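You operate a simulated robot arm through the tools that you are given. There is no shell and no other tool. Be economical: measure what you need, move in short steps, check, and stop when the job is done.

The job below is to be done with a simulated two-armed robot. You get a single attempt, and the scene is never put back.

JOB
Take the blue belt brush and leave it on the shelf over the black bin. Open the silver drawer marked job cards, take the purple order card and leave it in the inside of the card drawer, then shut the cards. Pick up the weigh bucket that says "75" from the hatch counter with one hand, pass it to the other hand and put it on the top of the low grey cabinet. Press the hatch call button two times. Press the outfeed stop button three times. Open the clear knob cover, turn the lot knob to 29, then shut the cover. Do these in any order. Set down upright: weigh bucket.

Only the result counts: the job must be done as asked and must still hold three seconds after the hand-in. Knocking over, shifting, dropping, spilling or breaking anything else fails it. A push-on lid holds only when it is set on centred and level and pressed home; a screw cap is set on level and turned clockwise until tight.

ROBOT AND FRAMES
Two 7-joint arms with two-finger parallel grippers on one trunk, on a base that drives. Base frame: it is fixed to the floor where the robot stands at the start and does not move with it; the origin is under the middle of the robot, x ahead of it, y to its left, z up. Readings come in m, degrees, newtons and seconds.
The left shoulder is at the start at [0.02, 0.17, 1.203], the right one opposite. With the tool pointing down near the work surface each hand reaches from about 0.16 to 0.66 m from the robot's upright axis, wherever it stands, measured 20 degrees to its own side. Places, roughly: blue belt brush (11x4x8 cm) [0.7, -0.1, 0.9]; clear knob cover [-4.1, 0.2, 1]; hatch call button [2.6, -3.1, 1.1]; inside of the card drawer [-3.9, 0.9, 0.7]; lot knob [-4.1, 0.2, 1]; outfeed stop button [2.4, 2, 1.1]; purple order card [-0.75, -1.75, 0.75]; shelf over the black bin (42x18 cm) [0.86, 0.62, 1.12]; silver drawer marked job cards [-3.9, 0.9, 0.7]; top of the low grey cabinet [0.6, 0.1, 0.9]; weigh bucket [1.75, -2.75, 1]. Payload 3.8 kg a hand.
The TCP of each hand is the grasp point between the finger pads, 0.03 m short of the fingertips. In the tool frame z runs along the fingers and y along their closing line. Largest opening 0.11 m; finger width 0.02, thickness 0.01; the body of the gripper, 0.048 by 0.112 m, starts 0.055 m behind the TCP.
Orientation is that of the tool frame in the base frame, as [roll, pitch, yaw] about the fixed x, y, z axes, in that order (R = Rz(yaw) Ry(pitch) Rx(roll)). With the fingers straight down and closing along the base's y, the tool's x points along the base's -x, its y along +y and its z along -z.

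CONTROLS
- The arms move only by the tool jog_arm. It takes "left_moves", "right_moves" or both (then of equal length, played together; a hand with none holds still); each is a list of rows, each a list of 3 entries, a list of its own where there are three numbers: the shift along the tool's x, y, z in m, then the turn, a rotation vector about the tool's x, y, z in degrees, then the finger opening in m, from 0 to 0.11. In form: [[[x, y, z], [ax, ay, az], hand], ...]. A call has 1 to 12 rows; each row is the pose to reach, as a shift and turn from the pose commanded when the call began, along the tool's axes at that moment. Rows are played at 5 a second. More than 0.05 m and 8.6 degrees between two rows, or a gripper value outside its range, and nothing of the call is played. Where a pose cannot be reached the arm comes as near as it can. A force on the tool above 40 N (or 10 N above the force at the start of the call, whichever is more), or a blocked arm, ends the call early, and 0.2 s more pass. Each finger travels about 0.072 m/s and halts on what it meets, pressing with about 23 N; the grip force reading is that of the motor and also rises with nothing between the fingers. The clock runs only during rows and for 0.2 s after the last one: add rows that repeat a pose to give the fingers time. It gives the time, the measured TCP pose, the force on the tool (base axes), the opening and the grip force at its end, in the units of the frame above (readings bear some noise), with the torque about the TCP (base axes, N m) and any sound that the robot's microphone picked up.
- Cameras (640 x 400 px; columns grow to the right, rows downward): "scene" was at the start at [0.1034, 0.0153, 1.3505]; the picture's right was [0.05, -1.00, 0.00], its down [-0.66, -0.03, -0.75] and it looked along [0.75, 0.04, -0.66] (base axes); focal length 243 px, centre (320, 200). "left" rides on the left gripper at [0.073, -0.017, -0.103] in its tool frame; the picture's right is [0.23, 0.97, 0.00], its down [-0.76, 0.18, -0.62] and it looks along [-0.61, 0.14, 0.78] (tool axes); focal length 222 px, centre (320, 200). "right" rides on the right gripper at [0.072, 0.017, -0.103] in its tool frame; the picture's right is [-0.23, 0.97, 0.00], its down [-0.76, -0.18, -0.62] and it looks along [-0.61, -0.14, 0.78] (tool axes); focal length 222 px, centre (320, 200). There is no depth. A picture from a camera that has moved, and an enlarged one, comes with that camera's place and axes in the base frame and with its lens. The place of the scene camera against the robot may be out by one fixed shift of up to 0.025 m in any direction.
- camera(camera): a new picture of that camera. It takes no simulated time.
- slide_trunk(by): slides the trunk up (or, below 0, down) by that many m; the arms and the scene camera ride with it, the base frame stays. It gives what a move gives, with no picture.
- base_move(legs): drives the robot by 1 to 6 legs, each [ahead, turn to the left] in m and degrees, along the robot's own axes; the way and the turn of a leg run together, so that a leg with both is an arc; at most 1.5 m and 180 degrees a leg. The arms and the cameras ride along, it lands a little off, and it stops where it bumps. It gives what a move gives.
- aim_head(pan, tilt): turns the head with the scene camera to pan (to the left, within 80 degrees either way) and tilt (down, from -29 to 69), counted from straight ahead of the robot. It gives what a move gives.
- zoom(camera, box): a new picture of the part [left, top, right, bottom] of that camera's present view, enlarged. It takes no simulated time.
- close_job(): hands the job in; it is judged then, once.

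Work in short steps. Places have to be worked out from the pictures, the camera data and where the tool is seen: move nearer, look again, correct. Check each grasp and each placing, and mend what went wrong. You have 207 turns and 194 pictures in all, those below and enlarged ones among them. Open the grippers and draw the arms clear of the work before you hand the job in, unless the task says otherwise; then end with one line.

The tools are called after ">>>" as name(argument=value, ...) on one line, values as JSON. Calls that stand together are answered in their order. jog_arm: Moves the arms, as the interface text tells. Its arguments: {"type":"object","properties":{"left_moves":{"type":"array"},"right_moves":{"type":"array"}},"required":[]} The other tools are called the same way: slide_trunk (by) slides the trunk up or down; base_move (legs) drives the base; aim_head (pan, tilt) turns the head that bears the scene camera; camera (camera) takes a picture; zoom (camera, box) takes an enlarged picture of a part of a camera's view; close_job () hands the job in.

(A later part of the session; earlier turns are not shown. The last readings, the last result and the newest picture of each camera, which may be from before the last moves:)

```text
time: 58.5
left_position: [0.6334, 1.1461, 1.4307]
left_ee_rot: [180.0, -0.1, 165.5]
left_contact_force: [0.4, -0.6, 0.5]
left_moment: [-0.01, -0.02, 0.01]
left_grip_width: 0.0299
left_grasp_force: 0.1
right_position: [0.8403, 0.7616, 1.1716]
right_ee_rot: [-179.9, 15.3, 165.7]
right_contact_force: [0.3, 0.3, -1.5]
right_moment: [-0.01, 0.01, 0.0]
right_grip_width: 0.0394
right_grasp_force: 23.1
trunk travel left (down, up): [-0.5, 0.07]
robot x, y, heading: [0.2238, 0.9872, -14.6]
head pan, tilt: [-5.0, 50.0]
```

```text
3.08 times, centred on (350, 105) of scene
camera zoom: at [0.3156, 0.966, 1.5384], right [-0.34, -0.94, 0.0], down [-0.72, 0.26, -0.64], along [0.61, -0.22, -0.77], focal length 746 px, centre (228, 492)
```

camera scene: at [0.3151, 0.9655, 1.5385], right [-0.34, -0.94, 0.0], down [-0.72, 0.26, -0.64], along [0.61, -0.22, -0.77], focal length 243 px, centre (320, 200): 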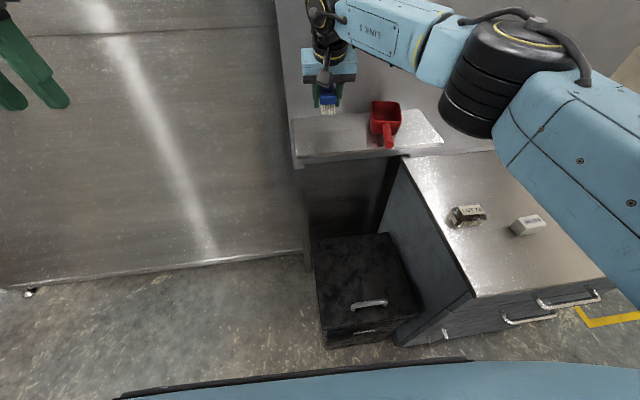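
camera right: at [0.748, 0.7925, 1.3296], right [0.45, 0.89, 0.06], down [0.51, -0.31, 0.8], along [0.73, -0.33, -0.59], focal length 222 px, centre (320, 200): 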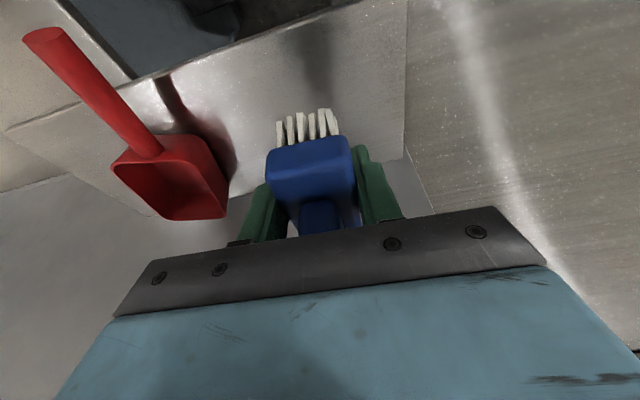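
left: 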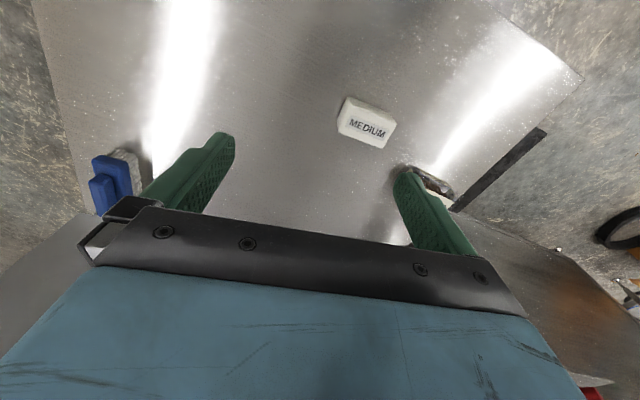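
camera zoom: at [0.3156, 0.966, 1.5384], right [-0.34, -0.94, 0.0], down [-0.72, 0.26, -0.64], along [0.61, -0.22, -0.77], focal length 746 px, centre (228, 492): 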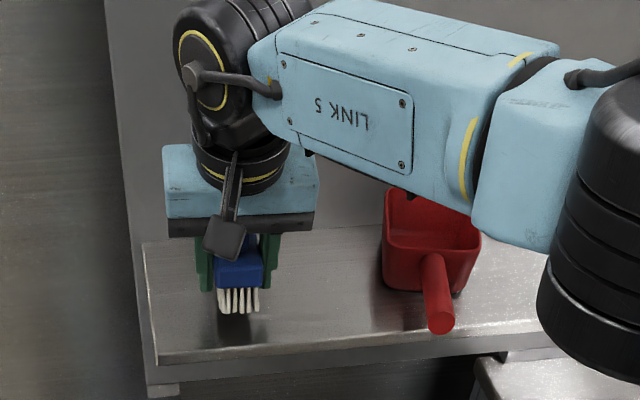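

Not in contact yet. I'll keep lowering in fine steps.

>>> jog_arm(right_moves=[[[0.001, 0, 0.004], [0, 0, 0], 0.01], [[0.0022, 0, 0.008], [0, 0, 0], 0.01], [[0.0033, 0, 0.012], [0, 0, 0], 0.01], [[0.0044, 0, 0.016], [0, 0, 0], 0.01], [[0.005, 0, 0.0185], [0, 0, 0], 0.01]])

>>> zoom(camera="scene", box=[270, 40, 430, 170])

```text
time: 59.7
left_position: [0.6321, 1.1461, 1.4319]
left_ee_rot: [180.0, 0.0, 165.6]
left_contact_force: [-0.2, 0.5, 1.0]
left_moment: [0.03, 0.0, 0.0]
left_grip_width: 0.03
left_grasp_force: 0.0
right_position: [0.8405, 0.7612, 1.154]
right_ee_rot: [-179.9, 15.4, 165.7]
right_contact_force: [-0.2, -0.7, -1.7]
right_moment: [-0.05, -0.02, 0.01]
right_grip_width: 0.0397
right_grasp_force: 22.4
trunk travel left (down, up): [-0.5, 0.07]
robot x, y, heading: [0.2225, 0.9864, -14.5]
head pan, tilt: [-5.0, 50.0]
```

```text
3.08 times, centred on (350, 105) of scene
camera zoom: at [0.3155, 0.9659, 1.5384], right [-0.34, -0.94, 0.0], down [-0.72, 0.26, -0.64], along [0.61, -0.22, -0.77], focal length 746 px, centre (228, 492)
```

zoom: 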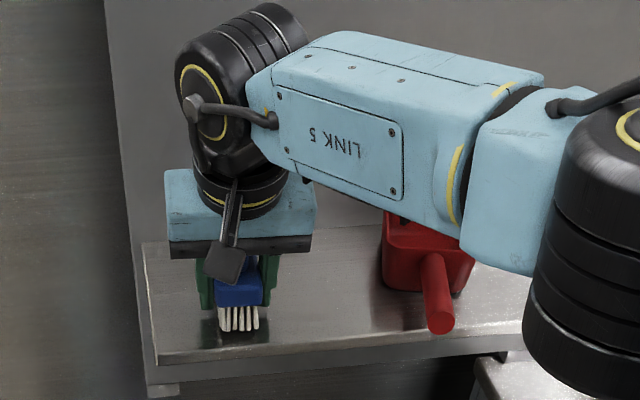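

>>> jog_arm(right_moves=[[[0.001, 0, 0.004], [0, 0, 0], 0.01], [[0.0022, 0, 0.008], [0, 0, 0], 0.01], [[0.0033, 0, 0.012], [0, 0, 0], 0.01], [[0.0044, 0, 0.016], [0, 0, 0], 0.01]])

>>> zoom(camera="scene", box=[270, 40, 430, 170])

```text
time: 60.7
left_position: [0.6323, 1.1471, 1.4319]
left_ee_rot: [-179.9, 0.1, 165.6]
left_contact_force: [0.0, 0.4, -0.5]
left_moment: [-0.02, 0.06, 0.01]
left_grip_width: 0.03
left_grasp_force: 0.1
right_position: [0.8439, 0.7602, 1.1471]
right_ee_rot: [179.9, 16.3, 165.5]
right_contact_force: [-5.9, 0.2, 15.0]
right_moment: [-0.14, 0.55, -0.11]
right_grip_width: 0.0397
right_grasp_force: 23.5
trunk travel left (down, up): [-0.5, 0.07]
robot x, y, heading: [0.2225, 0.9857, -14.8]
head pan, tilt: [-5.0, 50.0]
stopped in row 4 (right hand): the force on the tool passed its limit at 41 N (the readings are from after the stop); the commanded pose is now the measured one
```

```text
3.08 times, centred on (350, 105) of scene
camera zoom: at [0.3148, 0.9661, 1.5384], right [-0.34, -0.94, 0.0], down [-0.72, 0.26, -0.64], along [0.61, -0.22, -0.77], focal length 746 px, centre (228, 492)
```

zoom: 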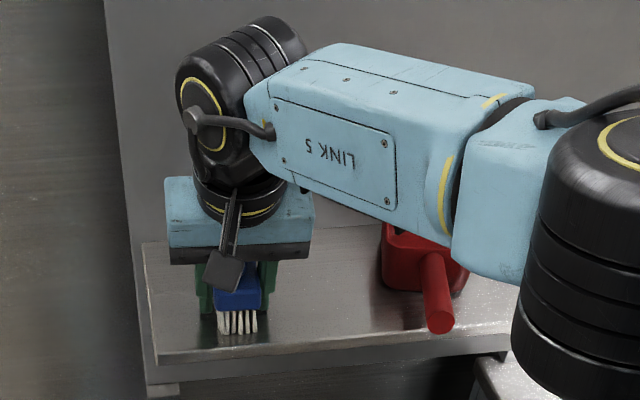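

The brush is on the shelf. I'll open to 0.07 and draw up along the tool axis.

>>> jog_arm(right_moves=[[[0, 0, -0.001], [0, 0, 0], 0.045], [[0, 0, -0.002], [0, 0, 0], 0.07], [[0, 0, -0.002], [0, 0, 0], 0.07], [[-0.006, 0, -0.022], [0, 0, 0], 0.07], [[-0.013, 0, -0.05], [0, 0, 0], 0.07], [[-0.025, 0, -0.095], [0, 0, 0], 0.07], [[-0.03, 0, -0.135], [0, 0, 0], 0.07]])

>>> zoom(camera="scene", box=[270, 40, 430, 170])

```text
time: 62.3
left_position: [0.6304, 1.1464, 1.4318]
left_ee_rot: [180.0, 0.1, 165.6]
left_contact_force: [-0.6, 0.4, -0.1]
left_moment: [0.04, -0.03, 0.01]
left_grip_width: 0.0301
left_grasp_force: 0.2
right_position: [0.8339, 0.762, 1.2819]
right_ee_rot: [-180.0, 16.2, 165.5]
right_contact_force: [0.7, 0.2, 0.7]
right_moment: [-0.04, -0.01, -0.01]
right_grip_width: 0.0702
right_grasp_force: 0.0
trunk travel left (down, up): [-0.5, 0.07]
robot x, y, heading: [0.2247, 0.9887, -14.5]
head pan, tilt: [-5.0, 50.0]
```

```text
3.08 times, centred on (350, 105) of scene
camera zoom: at [0.3146, 0.9662, 1.5385], right [-0.34, -0.94, 0.0], down [-0.72, 0.26, -0.64], along [0.61, -0.22, -0.77], focal length 746 px, centre (228, 492)
```

zoom: 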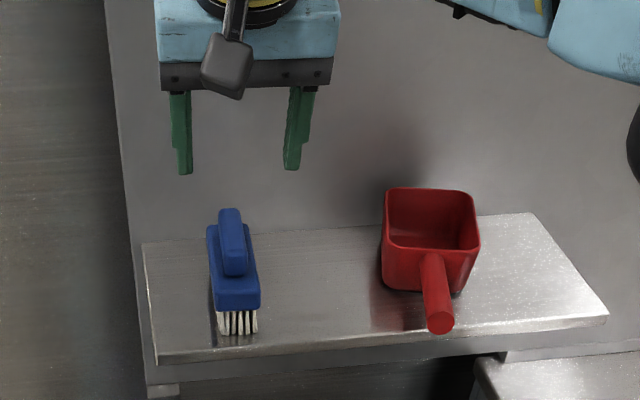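

The brush stands on the shelf. I'll tuck the right arm, back away, and lower the trunk again.

>>> jog_arm(right_moves=[[[0.035, -0.0, -0.03], [0, 3, 0], 0.07], [[0.07, -0.02, -0.04], [0, 6, 0], 0.07], [[0.11, -0.04, -0.05], [0, 9, 0], 0.07], [[0.15, -0.06, -0.055], [0, 12, 0], 0.06], [[0.19, -0.08, -0.06], [0, 15, 0], 0.05], [[0.23, -0.1, -0.06], [0, 16, 0], 0.04], [[0.27, -0.12, -0.06], [0, 16, 0], 0.04], [[0.3, -0.15, -0.06], [0, 16, 0], 0.04]])

>>> base_move(legs=[[-0.45, 0], [0, -100]])

>>> slide_trunk(by=-0.2)

>>> aim_head(pan=0, tilt=25)

>>> camera(camera="scene")

```text
time: 64.1
left_position: [0.6314, 1.1451, 1.4331]
left_ee_rot: [180.0, 0.0, 165.6]
left_contact_force: [-0.4, -0.3, 0.0]
left_moment: [0.02, 0.0, -0.02]
left_grip_width: 0.0299
left_grasp_force: 0.1
right_position: [0.5008, 0.6916, 1.2561]
right_ee_rot: [179.9, 0.2, 165.5]
right_contact_force: [-0.6, 0.3, 0.2]
right_moment: [0.0, -0.05, -0.05]
right_grip_width: 0.0401
right_grasp_force: 0.2
trunk travel left (down, up): [-0.5, 0.07]
robot x, y, heading: [0.2215, 0.9885, -14.7]
head pan, tilt: [-5.0, 50.0]
```

```text
time: 71.1
left_position: [-0.1292, 0.6668, 1.4321]
left_ee_rot: [-179.9, -0.1, 64.4]
left_contact_force: [0.3, 0.0, 0.4]
left_moment: [0.0, 0.0, 0.01]
left_grip_width: 0.0301
left_grasp_force: 0.0
right_position: [-0.5486, 0.8825, 1.255]
right_ee_rot: [-179.9, 0.1, 64.3]
right_contact_force: [0.0, -0.1, -0.1]
right_moment: [0.01, 0.0, -0.01]
right_grip_width: 0.0401
right_grasp_force: 0.1
trunk travel left (down, up): [-0.5, 0.07]
robot x, y, heading: [-0.2058, 1.0942, -115.8]
head pan, tilt: [-5.0, 50.0]
```

```text
time: 73.2
left_position: [-0.1281, 0.6656, 1.2334]
left_ee_rot: [-179.9, 0.0, 64.4]
left_contact_force: [-0.7, 0.5, 0.4]
left_moment: [0.01, 0.01, 0.0]
left_grip_width: 0.0298
left_grasp_force: 0.1
right_position: [-0.5486, 0.8823, 1.0543]
right_ee_rot: [180.0, 0.2, 64.3]
right_contact_force: [0.9, 0.3, -0.1]
right_moment: [0.0, 0.03, 0.0]
right_grip_width: 0.0401
right_grasp_force: 0.1
trunk travel left (down, up): [-0.3, 0.27]
robot x, y, heading: [-0.2038, 1.0967, -115.9]
head pan, tilt: [-5.0, 50.0]
```

```text
time: 74.1
left_position: [-0.1281, 0.6668, 1.2313]
left_ee_rot: [180.0, 0.0, 64.4]
left_contact_force: [-0.2, -0.2, -0.1]
left_moment: [-0.04, -0.02, -0.03]
left_grip_width: 0.0301
left_grasp_force: 0.0
right_position: [-0.5472, 0.882, 1.056]
right_ee_rot: [-180.0, 0.2, 64.3]
right_contact_force: [0.4, 0.6, 0.9]
right_moment: [0.0, -0.01, -0.01]
right_grip_width: 0.0398
right_grasp_force: 0.2
trunk travel left (down, up): [-0.3, 0.27]
robot x, y, heading: [-0.2045, 1.0984, -115.9]
head pan, tilt: [0.0, 25.0]
```

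```text
161 pictures are left
camera scene: at [-0.2579, 1.0072, 1.3759], right [-0.9, 0.44, 0.0], down [0.18, 0.38, -0.91], along [-0.39, -0.82, -0.42], focal length 243 px, centre (320, 200)
```

scene: 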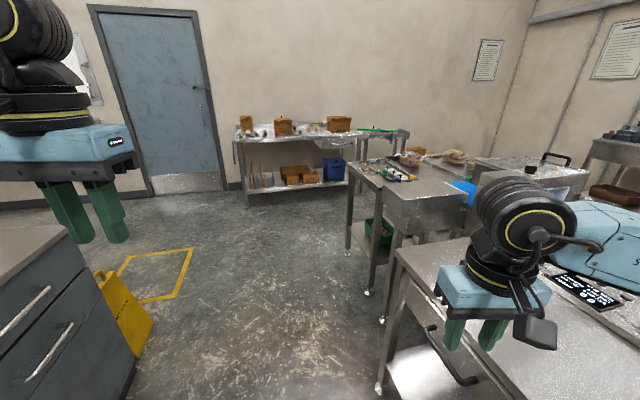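

The purple card should be on the bench by the far wall, near the brown boxes. I'll drive down the aisle to about (-0.45,-0.85) and look.

>>> base_move(legs=[[0, 19], [1.3, 0], [0.6, 0]])

>>> camera(camera="scene")

```text
time: 84.7
left_position: [-0.2207, -1.1667, 1.2306]
left_ee_rot: [180.0, -0.1, 83.1]
left_contact_force: [-0.2, -0.3, 0.4]
left_moment: [0.06, -0.02, -0.01]
left_grip_width: 0.0299
left_grasp_force: 0.0
right_position: [-0.686, -1.0964, 1.0549]
right_ee_rot: [179.9, 0.2, 82.9]
right_contact_force: [-0.4, -0.6, -0.2]
right_moment: [-0.03, 0.03, 0.01]
right_grip_width: 0.0402
right_grasp_force: 0.1
trunk travel left (down, up): [-0.3, 0.27]
robot x, y, heading: [-0.4298, -0.7819, -97.0]
head pan, tilt: [0.0, 25.0]
```

```text
160 pictures are left
camera scene: at [-0.448, -0.884, 1.3759], right [-0.99, 0.12, 0.0], down [0.05, 0.42, -0.91], along [-0.11, -0.9, -0.42], focal length 243 px, centre (320, 200)
```

scene: 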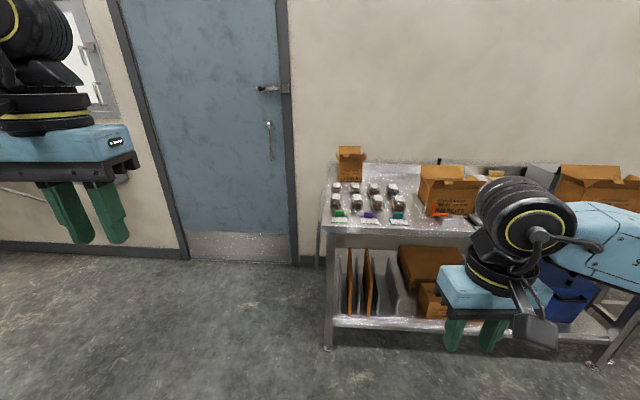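

>>> zoom(camera="scene", box=[310, 140, 470, 250])

```text
3.64 times, centred on (390, 195) of scene
camera zoom: at [-0.448, -0.884, 1.3759], right [-0.99, 0.12, 0.0], down [0.05, 0.42, -0.91], along [-0.11, -0.9, -0.42], focal length 882 px, centre (66, 218)
```

zoom: 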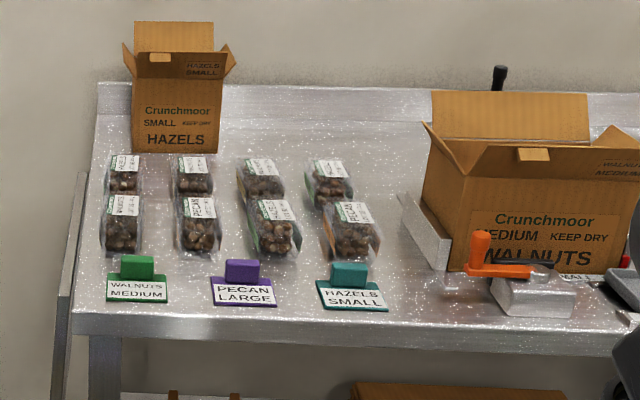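

The purple "PECAN LARGE" card is at the bench's front edge, near (-0.8,-1.85). I'll move 0.35 m closer, shifted toward it, and look again.

>>> base_move(legs=[[0.3, -30], [0.12, 30]])

>>> aim_head(pan=0, tilt=45)

>>> camera(camera="scene")

```text
time: 88.2
left_position: [-0.3745, -1.551, 1.2314]
left_ee_rot: [-179.9, 0.1, 83.2]
left_contact_force: [0.4, -1.1, -0.3]
left_moment: [0.01, 0.03, -0.01]
left_grip_width: 0.0299
left_grasp_force: 0.1
right_position: [-0.8414, -1.4812, 1.0562]
right_ee_rot: [-179.9, 0.1, 83.1]
right_contact_force: [1.0, 0.1, -0.5]
right_moment: [0.0, 0.02, 0.01]
right_grip_width: 0.0398
right_grasp_force: 0.0
trunk travel left (down, up): [-0.3, 0.27]
robot x, y, heading: [-0.5898, -1.1663, -97.2]
head pan, tilt: [0.0, 25.0]
```

```text
time: 89.0
left_position: [-0.3755, -1.5502, 1.2317]
left_ee_rot: [-180.0, 0.0, 83.1]
left_contact_force: [-0.1, -0.6, -0.4]
left_moment: [0.01, 0.0, 0.0]
left_grip_width: 0.0299
left_grasp_force: 0.1
right_position: [-0.8416, -1.4808, 1.0552]
right_ee_rot: [179.9, 0.2, 83.0]
right_contact_force: [0.6, 1.1, 0.1]
right_moment: [0.0, 0.03, 0.0]
right_grip_width: 0.0401
right_grasp_force: 0.0
trunk travel left (down, up): [-0.3, 0.27]
robot x, y, heading: [-0.5902, -1.169, -97.0]
head pan, tilt: [0.0, 45.0]
```

```text
158 pictures are left
camera scene: at [-0.602, -1.2573, 1.3454], right [-0.99, 0.12, 0.0], down [0.09, 0.7, -0.71], along [-0.09, -0.7, -0.71], focal length 243 px, centre (320, 200)
```

scene: 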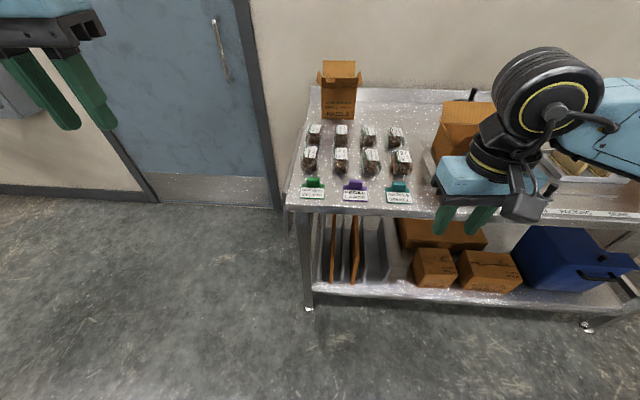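

The card is near (-0.757,-1.728,0.88) by triangulation, within the right hand's reach. I'll zoom in for its shape.

>>> zoom(camera="scene", box=[285, 160, 435, 220])

>>> jog_arm(right_moves=[[[-0.03, 0.02, 0.0], [0, 0, 0], 0.06], [[-0.06, 0.04, 0.0], [0, 0, 0], 0.06], [[-0.09, 0.06, 0.0], [0, 0, 0], 0.06], [[-0.12, 0.08, 0.0], [0, 0, 0], 0.06], [[-0.15, 0.1, 0.0], [0, 0, 0], 0.06], [[-0.16, 0.1, 0.0], [0, 0, 0], 0.06]])

>>> camera(camera="right")

>>> camera(camera="scene")

```text
4.27 times, centred on (360, 190) of scene
camera zoom: at [-0.602, -1.2573, 1.3454], right [-0.99, 0.12, 0.0], down [0.09, 0.7, -0.71], along [-0.09, -0.7, -0.71], focal length 1035 px, centre (149, 243)
```

zoom: 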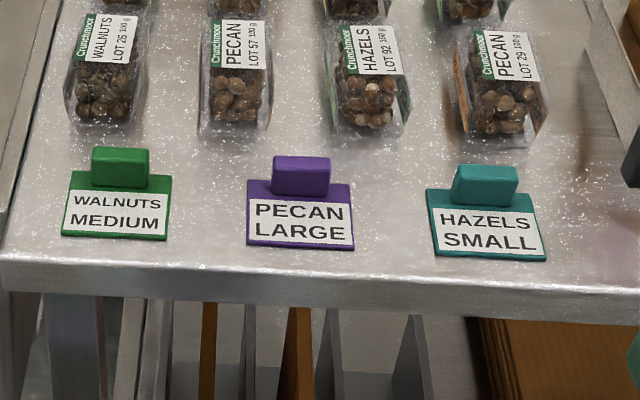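

```text
time: 90.4
left_position: [-0.377, -1.5503, 1.2318]
left_ee_rot: [-179.9, 0.0, 83.1]
left_contact_force: [-0.3, -0.3, 0.2]
left_moment: [-0.02, -0.04, 0.02]
left_grip_width: 0.03
left_grasp_force: 0.2
right_position: [-0.7606, -1.6527, 1.0563]
right_ee_rot: [180.0, 0.1, 83.1]
right_contact_force: [-0.2, 0.0, 0.1]
right_moment: [0.0, -0.03, 0.03]
right_grip_width: 0.0602
right_grasp_force: 0.1
trunk travel left (down, up): [-0.3, 0.27]
robot x, y, heading: [-0.5846, -1.1688, -97.3]
head pan, tilt: [0.0, 45.0]
```

```text
156 pictures are left
camera right: at [-0.7364, -1.5817, 1.1586], right [0.94, -0.34, 0.0], down [-0.27, -0.73, 0.63], along [-0.21, -0.59, -0.78], focal length 222 px, centre (320, 200)
```

right: 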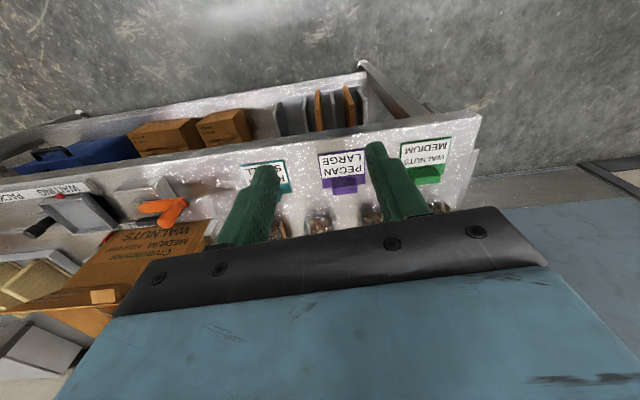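

```text
155 pictures are left
camera scene: at [-0.6024, -1.2571, 1.3454], right [-0.99, 0.12, 0.0], down [0.09, 0.7, -0.71], along [-0.09, -0.7, -0.71], focal length 243 px, centre (320, 200)
```

scene: 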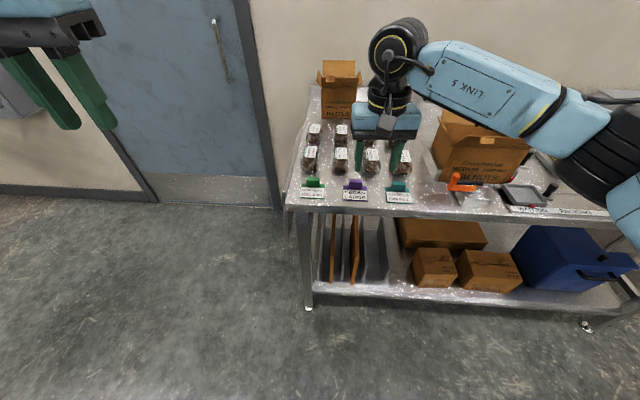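

The card is a flat plate with a raised tab along its back edge. I'll move the hand above the tab at z≈0.98 and look again.

>>> jog_arm(right_moves=[[[-0.035, 0.003, 0.02], [0, 0, 0], 0.06], [[-0.07, 0.005, 0.04], [0, 0, 0], 0.06], [[-0.1, 0.007, 0.06], [0, 0, 0], 0.06], [[-0.122, 0.0077, 0.076], [0, 0, 0], 0.06], [[-0.122, 0.0077, 0.076], [0, 0, 0], 0.06]])

>>> camera(camera="right")

>>> zoom(camera="scene", box=[285, 110, 435, 220])

```text
time: 91.6
left_position: [-0.3761, -1.5505, 1.2316]
left_ee_rot: [180.0, 0.0, 83.1]
left_contact_force: [-0.9, 0.4, 0.5]
left_moment: [-0.01, 0.01, -0.01]
left_grip_width: 0.0302
left_grasp_force: 0.1
right_position: [-0.7693, -1.7757, 0.9801]
right_ee_rot: [-180.0, 0.4, 83.1]
right_contact_force: [-0.3, 0.0, 0.1]
right_moment: [0.0, -0.01, -0.02]
right_grip_width: 0.06
right_grasp_force: 0.0
trunk travel left (down, up): [-0.3, 0.27]
robot x, y, heading: [-0.5904, -1.1707, -97.3]
head pan, tilt: [0.0, 45.0]
```

```text
154 pictures are left
camera right: at [-0.7441, -1.7038, 1.0829], right [0.94, -0.34, 0.0], down [-0.27, -0.73, 0.63], along [-0.21, -0.59, -0.78], focal length 222 px, centre (320, 200)
```

right: 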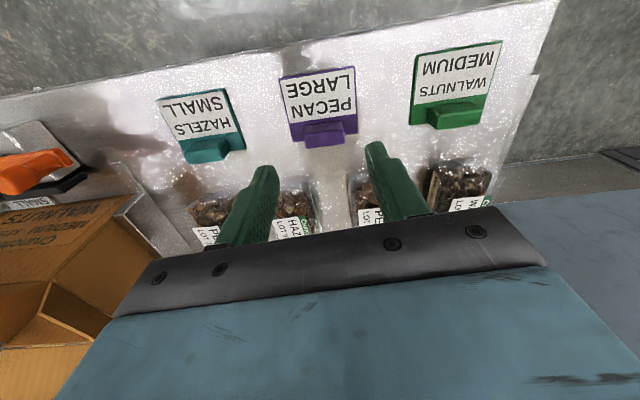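

```text
3.64 times, centred on (360, 165) of scene
camera zoom: at [-0.6028, -1.2571, 1.3454], right [-0.99, 0.12, 0.0], down [0.09, 0.7, -0.71], along [-0.09, -0.7, -0.71], focal length 882 px, centre (174, 327)
```

zoom: 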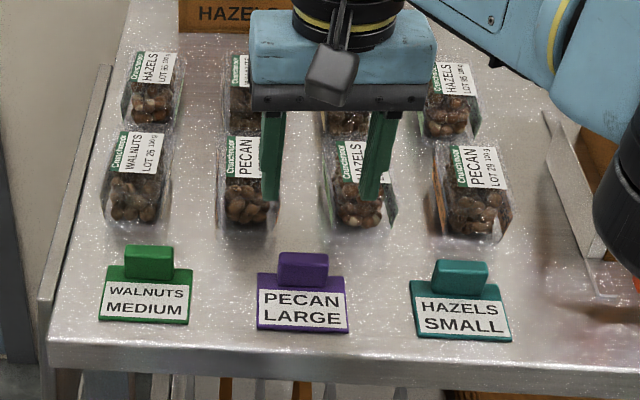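

Two wrist views put the tab at (-0.769,-1.790,0.862), about 4.3 cm wide. I'll lower to TCP z≈0.887 over it.

>>> jog_arm(right_moves=[[[-0.0144, 0.0015, 0.03], [0, 0, 0], 0.065], [[-0.0144, 0.0015, 0.06], [0, 0, 0], 0.065], [[-0.0144, 0.0015, 0.08], [0, 0, 0], 0.065], [[-0.0144, 0.0015, 0.093], [0, 0, 0], 0.065], [[-0.0144, 0.0015, 0.093], [0, 0, 0], 0.065]])

>>> camera(camera="right")

>>> zoom(camera="scene", box=[285, 110, 435, 220])

```text
time: 92.8
left_position: [-0.3748, -1.551, 1.2311]
left_ee_rot: [-179.9, 0.1, 83.1]
left_contact_force: [-0.4, 0.4, 0.8]
left_moment: [0.01, -0.02, -0.01]
left_grip_width: 0.0301
left_grasp_force: 0.0
right_position: [-0.7733, -1.7671, 0.8982]
right_ee_rot: [180.0, 0.2, 83.1]
right_contact_force: [0.1, 0.4, 0.8]
right_moment: [0.01, -0.01, -0.03]
right_grip_width: 0.0652
right_grasp_force: 0.1
right hand out of reach, approached as far as the arm can: row 1, 2, 3, 4, 5
trunk travel left (down, up): [-0.3, 0.27]
robot x, y, heading: [-0.5927, -1.168, -97.3]
head pan, tilt: [0.0, 45.0]
```

```text
152 pictures are left
camera right: at [-0.7474, -1.6967, 1.0009], right [0.94, -0.34, 0.0], down [-0.27, -0.73, 0.63], along [-0.21, -0.59, -0.78], focal length 222 px, centre (320, 200)
```

right: 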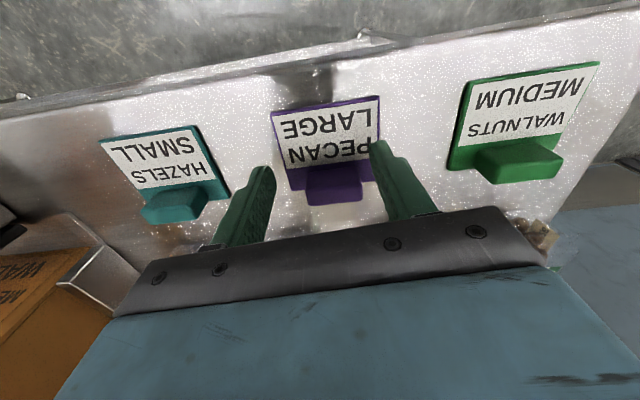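

```text
3.64 times, centred on (360, 165) of scene
camera zoom: at [-0.6019, -1.2573, 1.3454], right [-0.99, 0.12, 0.0], down [0.09, 0.7, -0.71], along [-0.09, -0.7, -0.71], focal length 882 px, centre (174, 327)
```

zoom: 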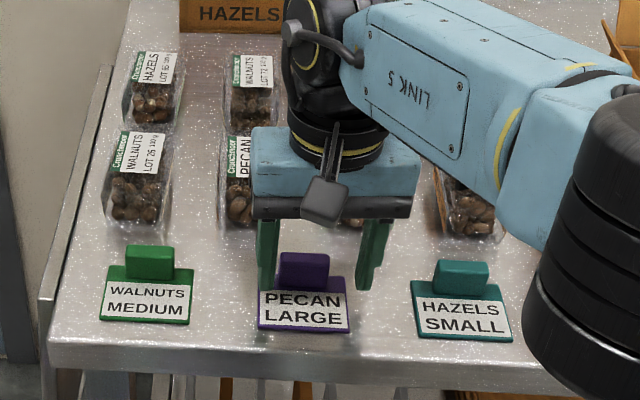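

I'm 2 cm short of reach. I'll lift a little, drive 4 cm forward and correct.

>>> jog_arm(right_moves=[[[0, 0, -0.03], [0, 0, 0], 0.065], [[0, 0, -0.05], [0, 0, 0], 0.065]])

>>> base_move(legs=[[0.04, 0]])

>>> camera(camera="right")

```text
time: 93.4
left_position: [-0.3764, -1.5507, 1.2316]
left_ee_rot: [-180.0, -0.1, 83.1]
left_contact_force: [0.7, 0.1, -0.1]
left_moment: [0.02, -0.02, -0.02]
left_grip_width: 0.0299
left_grasp_force: 0.0
right_position: [-0.7735, -1.7673, 0.9495]
right_ee_rot: [180.0, 0.3, 83.0]
right_contact_force: [0.4, 0.2, -0.1]
right_moment: [0.0, -0.02, 0.01]
right_grip_width: 0.065
right_grasp_force: 0.0
trunk travel left (down, up): [-0.3, 0.27]
robot x, y, heading: [-0.5861, -1.1685, -97.2]
head pan, tilt: [0.0, 45.0]
```

```text
time: 94.3
left_position: [-0.3804, -1.5924, 1.2307]
left_ee_rot: [-179.9, 0.0, 83.1]
left_contact_force: [0.5, -0.3, 0.1]
left_moment: [0.03, 0.01, 0.0]
left_grip_width: 0.0301
left_grasp_force: 0.0
right_position: [-0.7794, -1.8066, 0.9479]
right_ee_rot: [180.0, 0.2, 83.1]
right_contact_force: [-0.1, -0.7, 0.4]
right_moment: [0.08, 0.0, 0.05]
right_grip_width: 0.065
right_grasp_force: 0.0
trunk travel left (down, up): [-0.3, 0.27]
robot x, y, heading: [-0.5926, -1.2083, -96.8]
head pan, tilt: [0.0, 45.0]
```

```text
150 pictures are left
camera right: at [-0.7528, -1.7374, 1.0499], right [0.94, -0.34, 0.0], down [-0.27, -0.73, 0.62], along [-0.21, -0.59, -0.78], focal length 222 px, centre (320, 200)
```

right: 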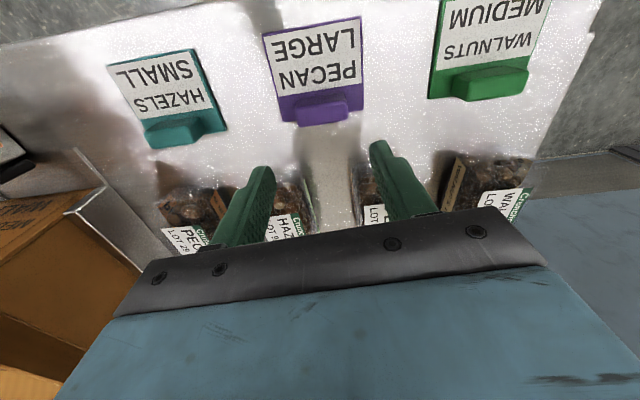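

>>> jog_arm(right_moves=[[[0.017, 0.0075, 0.02], [0, 0, 0], 0.065], [[0.017, 0.0075, 0.04], [0, 0, 0], 0.065], [[0.017, 0.0075, 0.055], [0, 0, 0], 0.065], [[0.017, 0.0075, 0.061], [0, 0, 0], 0.065], [[0.017, 0.0075, 0.066], [0, 0, 0], 0.065]])

>>> camera(camera="right")

```text
time: 95.5
left_position: [-0.3808, -1.5883, 1.2322]
left_ee_rot: [-179.9, 0.1, 83.1]
left_contact_force: [-1.2, -0.4, -0.1]
left_moment: [-0.04, -0.01, 0.01]
left_grip_width: 0.0303
left_grasp_force: 0.0
right_position: [-0.7682, -1.7915, 0.8831]
right_ee_rot: [179.9, 0.3, 83.1]
right_contact_force: [-1.1, 0.8, 9.1]
right_moment: [0.06, 0.08, -0.01]
right_grip_width: 0.0649
right_grasp_force: 0.1
trunk travel left (down, up): [-0.3, 0.27]
robot x, y, heading: [-0.5937, -1.2042, -96.8]
head pan, tilt: [0.0, 45.0]
```

```text
149 pictures are left
camera right: at [-0.7428, -1.7199, 0.9861], right [0.94, -0.34, 0.0], down [-0.27, -0.73, 0.63], along [-0.21, -0.59, -0.78], focal length 222 px, centre (320, 200)
```

right: 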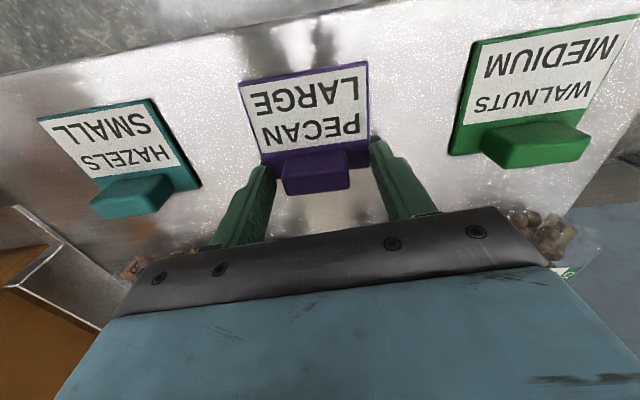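

The tips touch the plate (9 N) on both sides of the tab. I'll back off 1 mm, close, and lift.

>>> jog_arm(right_moves=[[[0, 0, -0.002], [0, 0, 0], 0.045], [[0, 0, -0.002], [0, 0, 0], 0.02], [[0, 0, -0.002], [0, 0, 0], 0.02], [[0, 0, -0.002], [0, 0, 0], 0.02], [[0, 0, -0.002], [0, 0, 0], 0.02]])

>>> jog_arm(right_moves=[[[0, 0, -0.03], [0, 0, 0], 0.02], [[0, 0, -0.07], [0, 0, 0], 0.02], [[0, 0, -0.11], [0, 0, 0], 0.02], [[0, 0, -0.15], [0, 0, 0], 0.02]])

>>> camera(camera="right")

```text
time: 96.7
left_position: [-0.381, -1.5906, 1.2317]
left_ee_rot: [180.0, 0.1, 83.1]
left_contact_force: [0.6, -0.1, -0.9]
left_moment: [-0.02, -0.01, -0.01]
left_grip_width: 0.0302
left_grasp_force: 0.0
right_position: [-0.7697, -1.7903, 0.8836]
right_ee_rot: [179.9, 0.3, 83.2]
right_contact_force: [-1.0, -0.1, 3.1]
right_moment: [-0.04, 0.07, -0.05]
right_grip_width: 0.0397
right_grasp_force: 23.1
trunk travel left (down, up): [-0.3, 0.27]
robot x, y, heading: [-0.5979, -1.2084, -97.0]
head pan, tilt: [0.0, 45.0]
```

```text
time: 97.7
left_position: [-0.3806, -1.5892, 1.2309]
left_ee_rot: [-179.9, 0.1, 83.0]
left_contact_force: [0.1, 0.4, 0.3]
left_moment: [0.01, -0.04, 0.02]
left_grip_width: 0.03
left_grasp_force: 0.0
right_position: [-0.7693, -1.7899, 1.0358]
right_ee_rot: [179.9, 0.2, 83.2]
right_contact_force: [-0.4, 0.9, -0.6]
right_moment: [0.02, 0.03, -0.03]
right_grip_width: 0.0393
right_grasp_force: 22.8
trunk travel left (down, up): [-0.3, 0.27]
robot x, y, heading: [-0.5944, -1.2025, -97.3]
head pan, tilt: [0.0, 45.0]
```

```text
148 pictures are left
camera right: at [-0.7425, -1.7196, 1.1381], right [0.94, -0.34, 0.0], down [-0.27, -0.73, 0.63], along [-0.21, -0.59, -0.78], focal length 222 px, centre (320, 200)
```

right: 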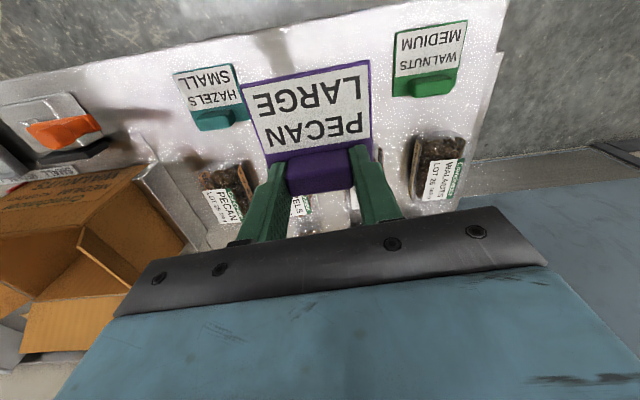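

The card is held. I'll retract the hand, back off, turn to face west, and look for a route to the drawer.

>>> jog_arm(right_moves=[[[0.02, 0, -0.04], [0, 0, 0], 0.02], [[0.06, -0.01, -0.06], [0, 0, 0], 0.02], [[0.1, -0.02, -0.08], [0, 0, 0], 0.02], [[0.14, -0.03, -0.1], [0, 0, 0], 0.02], [[0.18, -0.04, -0.11], [0, 0, 0], 0.02], [[0.22, -0.05, -0.11], [0, 0, 0], 0.02], [[0.26, -0.06, -0.11], [0, 0, 0], 0.02], [[0.28, -0.06, -0.11], [0, 0, 0], 0.02]])

>>> base_move(legs=[[-0.3, 0], [0, -85]])

>>> aim_head(pan=0, tilt=25)

>>> camera(camera="scene")

```text
time: 99.5
left_position: [-0.3806, -1.5889, 1.2313]
left_ee_rot: [-179.9, 0.0, 83.0]
left_contact_force: [-0.4, 0.1, 0.2]
left_moment: [0.0, 0.01, 0.03]
left_grip_width: 0.0297
left_grasp_force: 0.0
right_position: [-0.7942, -1.5055, 1.1424]
right_ee_rot: [-180.0, 0.2, 83.0]
right_contact_force: [0.1, 0.2, -1.1]
right_moment: [0.01, 0.0, 0.01]
right_grip_width: 0.0393
right_grasp_force: 23.3
trunk travel left (down, up): [-0.3, 0.27]
robot x, y, heading: [-0.5954, -1.2068, -97.3]
head pan, tilt: [0.0, 45.0]
```

```text
time: 105.2
left_position: [-0.9184, -1.1572, 1.2327]
left_ee_rot: [-180.0, 0.1, -1.4]
left_contact_force: [-0.3, -0.4, 0.4]
left_moment: [0.02, 0.0, 0.01]
left_grip_width: 0.0298
left_grasp_force: 0.1
right_position: [-0.8714, -0.7372, 1.1426]
right_ee_rot: [-179.9, 0.2, -1.5]
right_contact_force: [-0.1, 0.3, -1.2]
right_moment: [0.02, -0.01, 0.02]
right_grip_width: 0.0388
right_grasp_force: 22.6
trunk travel left (down, up): [-0.3, 0.27]
robot x, y, heading: [-0.5552, -0.9088, 178.5]
head pan, tilt: [0.0, 45.0]
```

```text
time: 106.0
left_position: [-0.9182, -1.158, 1.2317]
left_ee_rot: [-179.9, 0.2, -1.4]
left_contact_force: [0.2, 0.5, -0.3]
left_moment: [-0.01, -0.01, 0.02]
left_grip_width: 0.0299
left_grasp_force: 0.0
right_position: [-0.8736, -0.7373, 1.1425]
right_ee_rot: [-180.0, 0.2, -1.5]
right_contact_force: [-0.6, 0.0, -0.8]
right_moment: [0.02, 0.01, -0.02]
right_grip_width: 0.0392
right_grasp_force: 22.9
trunk travel left (down, up): [-0.3, 0.27]
robot x, y, heading: [-0.5564, -0.9103, 178.3]
head pan, tilt: [0.0, 25.0]
```

```text
147 pictures are left
camera scene: at [-0.6706, -0.8958, 1.3759], right [0.03, 1.0, 0.0], down [0.42, -0.01, -0.91], along [-0.91, 0.03, -0.42], focal length 243 px, centre (320, 200)
```

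scene: 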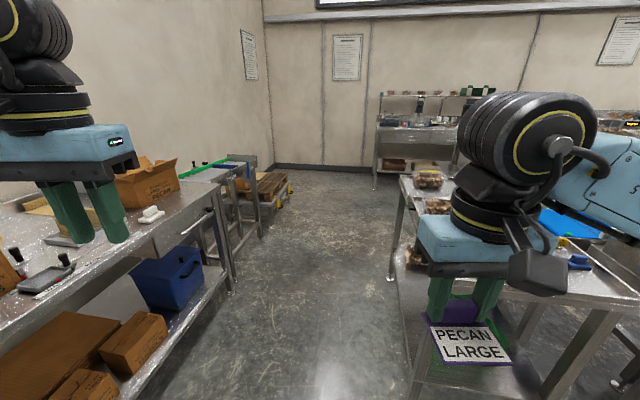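

There is a clear aisle westward between the bench and the tables. I'll drive 1.9 m along it and look to the right.

>>> base_move(legs=[[1.0, 0], [0.95, 0]])

>>> aim_head(pan=-45, tilt=25)

>>> camera(camera="scene")

```text
time: 115.8
left_position: [-2.8663, -1.113, 1.232]
left_ee_rot: [-179.8, 0.0, -0.6]
left_contact_force: [-1.0, -0.2, 0.1]
left_moment: [0.03, 0.01, -0.01]
left_grip_width: 0.03
left_grasp_force: 0.1
right_position: [-2.8282, -0.6927, 1.1413]
right_ee_rot: [180.0, 0.3, -0.7]
right_contact_force: [-0.3, -0.4, -0.2]
right_moment: [0.03, -0.05, -0.01]
right_grip_width: 0.0391
right_grasp_force: 22.6
trunk travel left (down, up): [-0.3, 0.27]
robot x, y, heading: [-2.5051, -0.863, 179.1]
head pan, tilt: [0.0, 25.0]
```

```text
time: 116.9
left_position: [-2.8658, -1.1139, 1.2326]
left_ee_rot: [-179.9, 0.0, -0.6]
left_contact_force: [0.3, 0.7, 0.1]
left_moment: [0.05, -0.01, -0.02]
left_grip_width: 0.0301
left_grasp_force: 0.0
right_position: [-2.8272, -0.6926, 1.1425]
right_ee_rot: [-179.9, 0.2, -0.7]
right_contact_force: [-0.2, -0.4, 0.1]
right_moment: [0.01, 0.03, 0.03]
right_grip_width: 0.039
right_grasp_force: 22.8
trunk travel left (down, up): [-0.3, 0.27]
robot x, y, heading: [-2.5087, -0.8573, 179.5]
head pan, tilt: [-45.0, 25.0]
```

```text
146 pictures are left
camera scene: at [-2.595, -0.7835, 1.3759], right [0.72, 0.7, 0.0], down [0.29, -0.3, -0.91], along [-0.63, 0.65, -0.42], focal length 243 px, centre (320, 200)
```

scene: 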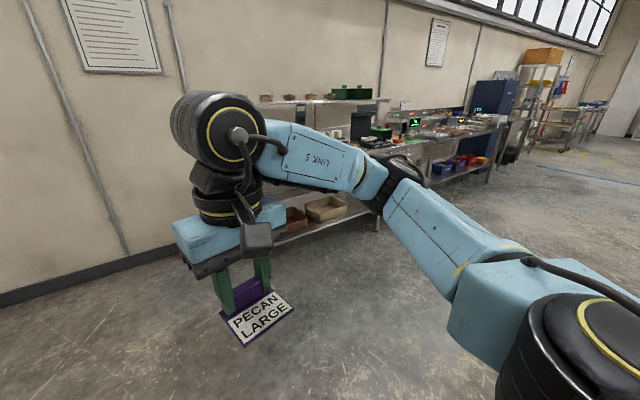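

I'll head for about (-3.15,0.3) and then face the west wall.

>>> base_move(legs=[[0, -61], [1.25, 0], [0, 49]])

>>> aim_head(pan=0, tilt=25)

>>> camera(camera="scene")

>>> aim_head(pan=-40, tilt=30)

>>> camera(camera="scene")

```text
time: 128.1
left_position: [-3.5059, 0.0709, 1.2318]
left_ee_rot: [-179.8, 0.1, -12.5]
left_contact_force: [0.0, 0.0, 0.1]
left_moment: [0.0, 0.0, 0.02]
left_grip_width: 0.0301
left_grasp_force: 0.2
right_position: [-3.3805, 0.4763, 1.1429]
right_ee_rot: [180.0, 0.2, -12.6]
right_contact_force: [-0.1, -0.3, -0.7]
right_moment: [0.01, 0.01, 0.01]
right_grip_width: 0.039
right_grasp_force: 23.0
trunk travel left (down, up): [-0.3, 0.27]
robot x, y, heading: [-3.1041, 0.2429, 167.3]
head pan, tilt: [-45.0, 25.0]
```

```text
time: 129.2
left_position: [-3.5049, 0.0711, 1.2331]
left_ee_rot: [-179.9, 0.2, -12.5]
left_contact_force: [0.2, 0.6, -0.6]
left_moment: [-0.03, 0.01, 0.01]
left_grip_width: 0.03
left_grasp_force: 0.0
right_position: [-3.38, 0.4769, 1.1429]
right_ee_rot: [179.9, 0.1, -12.7]
right_contact_force: [0.6, -0.1, 0.1]
right_moment: [-0.01, 0.03, -0.03]
right_grip_width: 0.039
right_grasp_force: 23.1
trunk travel left (down, up): [-0.3, 0.27]
robot x, y, heading: [-3.1052, 0.2464, 167.2]
head pan, tilt: [0.0, 25.0]
```

```text
145 pictures are left
camera scene: at [-3.2147, 0.2822, 1.3759], right [0.22, 0.98, 0.0], down [0.41, -0.09, -0.91], along [-0.88, 0.2, -0.42], focal length 243 px, centre (320, 200)
```

scene: 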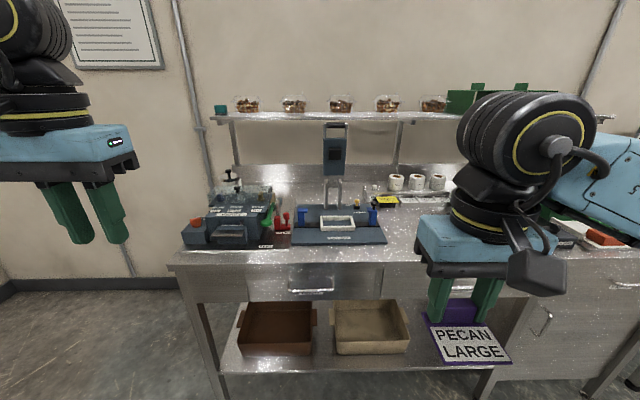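

```text
time: 130.3
left_position: [-3.5056, 0.0726, 1.2328]
left_ee_rot: [-179.9, 0.1, -12.5]
left_contact_force: [0.6, 0.2, -0.3]
left_moment: [0.01, 0.01, 0.01]
left_grip_width: 0.0299
left_grasp_force: 0.0
right_position: [-3.3799, 0.476, 1.1425]
right_ee_rot: [-180.0, 0.2, -12.6]
right_contact_force: [0.3, -0.2, -0.7]
right_moment: [-0.02, 0.01, -0.03]
right_grip_width: 0.0387
right_grasp_force: 23.3
trunk travel left (down, up): [-0.3, 0.27]
robot x, y, heading: [-3.1027, 0.2467, 167.5]
head pan, tilt: [-40.0, 30.0]
```

```text
144 pictures are left
camera scene: at [-3.1797, 0.3338, 1.368], right [0.8, 0.61, 0.0], down [0.3, -0.4, -0.87], along [-0.53, 0.69, -0.5], focal length 243 px, centre (320, 200)
```

scene: 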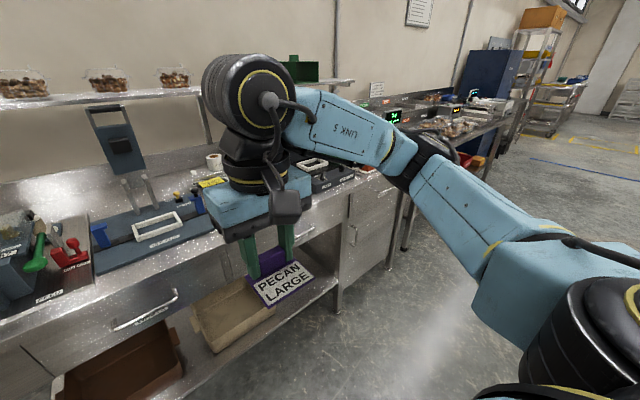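

>>> aim_head(pan=0, tilt=25)

>>> zoom(camera="scene", box=[170, 160, 330, 270])

>>> zoom(camera="scene", box=[260, 240, 640, 340])

```text
time: 131.4
left_position: [-3.506, 0.0716, 1.2322]
left_ee_rot: [-180.0, 0.1, -12.4]
left_contact_force: [0.7, -0.5, 0.3]
left_moment: [-0.03, 0.01, 0.0]
left_grip_width: 0.0299
left_grasp_force: 0.1
right_position: [-3.3805, 0.477, 1.143]
right_ee_rot: [180.0, 0.2, -12.6]
right_contact_force: [-0.4, -0.7, 0.3]
right_moment: [-0.02, -0.02, 0.0]
right_grip_width: 0.0389
right_grasp_force: 23.5
trunk travel left (down, up): [-0.3, 0.27]
robot x, y, heading: [-3.1028, 0.2429, 167.4]
head pan, tilt: [0.0, 25.0]
```

```text
3.64 times, centred on (250, 215) of scene
camera zoom: at [-3.2147, 0.2822, 1.3759], right [0.22, 0.98, 0.0], down [0.41, -0.09, -0.91], along [-0.88, 0.2, -0.42], focal length 882 px, centre (574, 146)
```

zoom: 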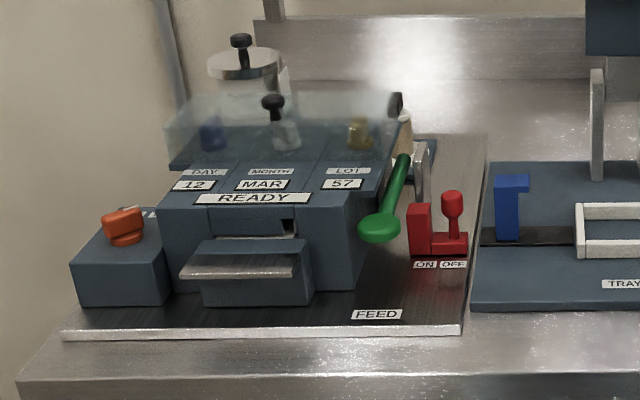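

```text
1.68 times, centred on (450, 290) of scene
camera zoom: at [-3.2147, 0.2822, 1.3759], right [0.22, 0.98, 0.0], down [0.41, -0.09, -0.91], along [-0.88, 0.2, -0.42], focal length 408 px, centre (101, 48)
```

zoom: 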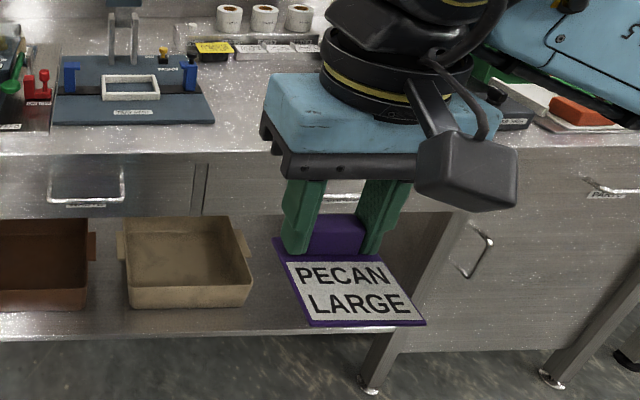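

The lot box with the DAY, MONTH and LOT knobs is on the left (LOT reads 57). There are three drawers, and the middle one is likely job cards. I'll shift right 0.43 m to face it and read the labels.

>>> base_move(legs=[[0, -90], [0.43, 0], [0, 90]])

>>> aim_head(pan=0, tilt=45)

>>> camera(camera="scene")

```text
time: 141.6
left_position: [-3.411, 0.4931, 1.232]
left_ee_rot: [-179.9, -0.1, -12.9]
left_contact_force: [-0.3, 0.7, 0.2]
left_moment: [0.01, 0.03, 0.0]
left_grip_width: 0.0303
left_grasp_force: 0.0
right_position: [-3.2842, 0.8968, 1.1432]
right_ee_rot: [180.0, 0.3, -12.9]
right_contact_force: [0.0, -0.3, 0.4]
right_moment: [-0.02, 0.0, 0.01]
right_grip_width: 0.0389
right_grasp_force: 23.1
trunk travel left (down, up): [-0.3, 0.27]
robot x, y, heading: [-3.0073, 0.6674, 166.9]
head pan, tilt: [0.0, 25.0]
```

```text
time: 142.5
left_position: [-3.4119, 0.4923, 1.2311]
left_ee_rot: [-179.9, 0.1, -13.0]
left_contact_force: [0.0, 0.7, -0.1]
left_moment: [-0.02, 0.0, 0.02]
left_grip_width: 0.0299
left_grasp_force: 0.1
right_position: [-3.2831, 0.8972, 1.1433]
right_ee_rot: [180.0, 0.1, -12.9]
right_contact_force: [-0.4, 0.9, 0.4]
right_moment: [0.02, 0.04, 0.01]
right_grip_width: 0.0389
right_grasp_force: 23.0
trunk travel left (down, up): [-0.3, 0.27]
robot x, y, heading: [-3.0057, 0.6653, 167.0]
head pan, tilt: [0.0, 45.0]
```

```text
141 pictures are left
camera scene: at [-3.1093, 0.6989, 1.3454], right [0.23, 0.97, 0.0], down [0.69, -0.16, -0.71], along [-0.69, 0.16, -0.71], focal length 243 px, centre (320, 200)
```

scene: 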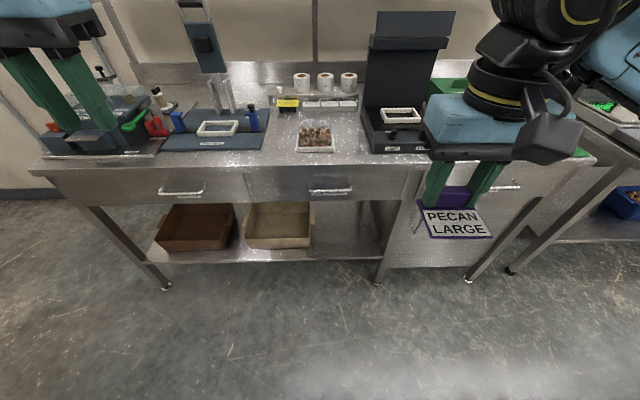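

>>> zoom(camera="scene", box=[140, 165, 260, 215])

>>> zoom(camera="scene", box=[270, 165, 390, 215])

```text
5.33 times, centred on (200, 190) of scene
camera zoom: at [-3.1093, 0.6989, 1.3454], right [0.23, 0.97, 0.0], down [0.69, -0.16, -0.71], along [-0.69, 0.16, -0.71], focal length 1294 px, centre (960, 253)
```

zoom: 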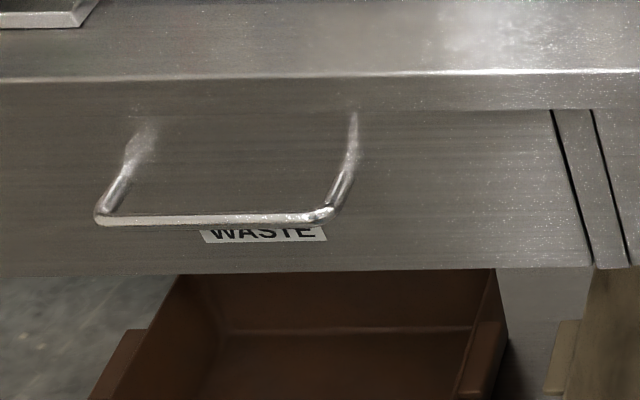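

```text
5.33 times, centred on (330, 190) of scene
camera zoom: at [-3.1093, 0.6989, 1.3454], right [0.23, 0.97, 0.0], down [0.69, -0.16, -0.71], along [-0.69, 0.16, -0.71], focal length 1294 px, centre (267, 253)
```

zoom: 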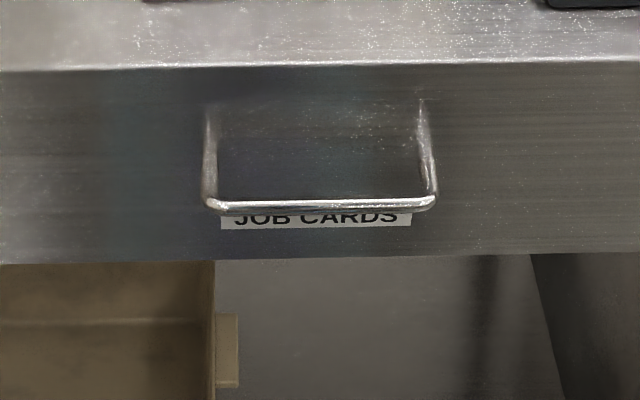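

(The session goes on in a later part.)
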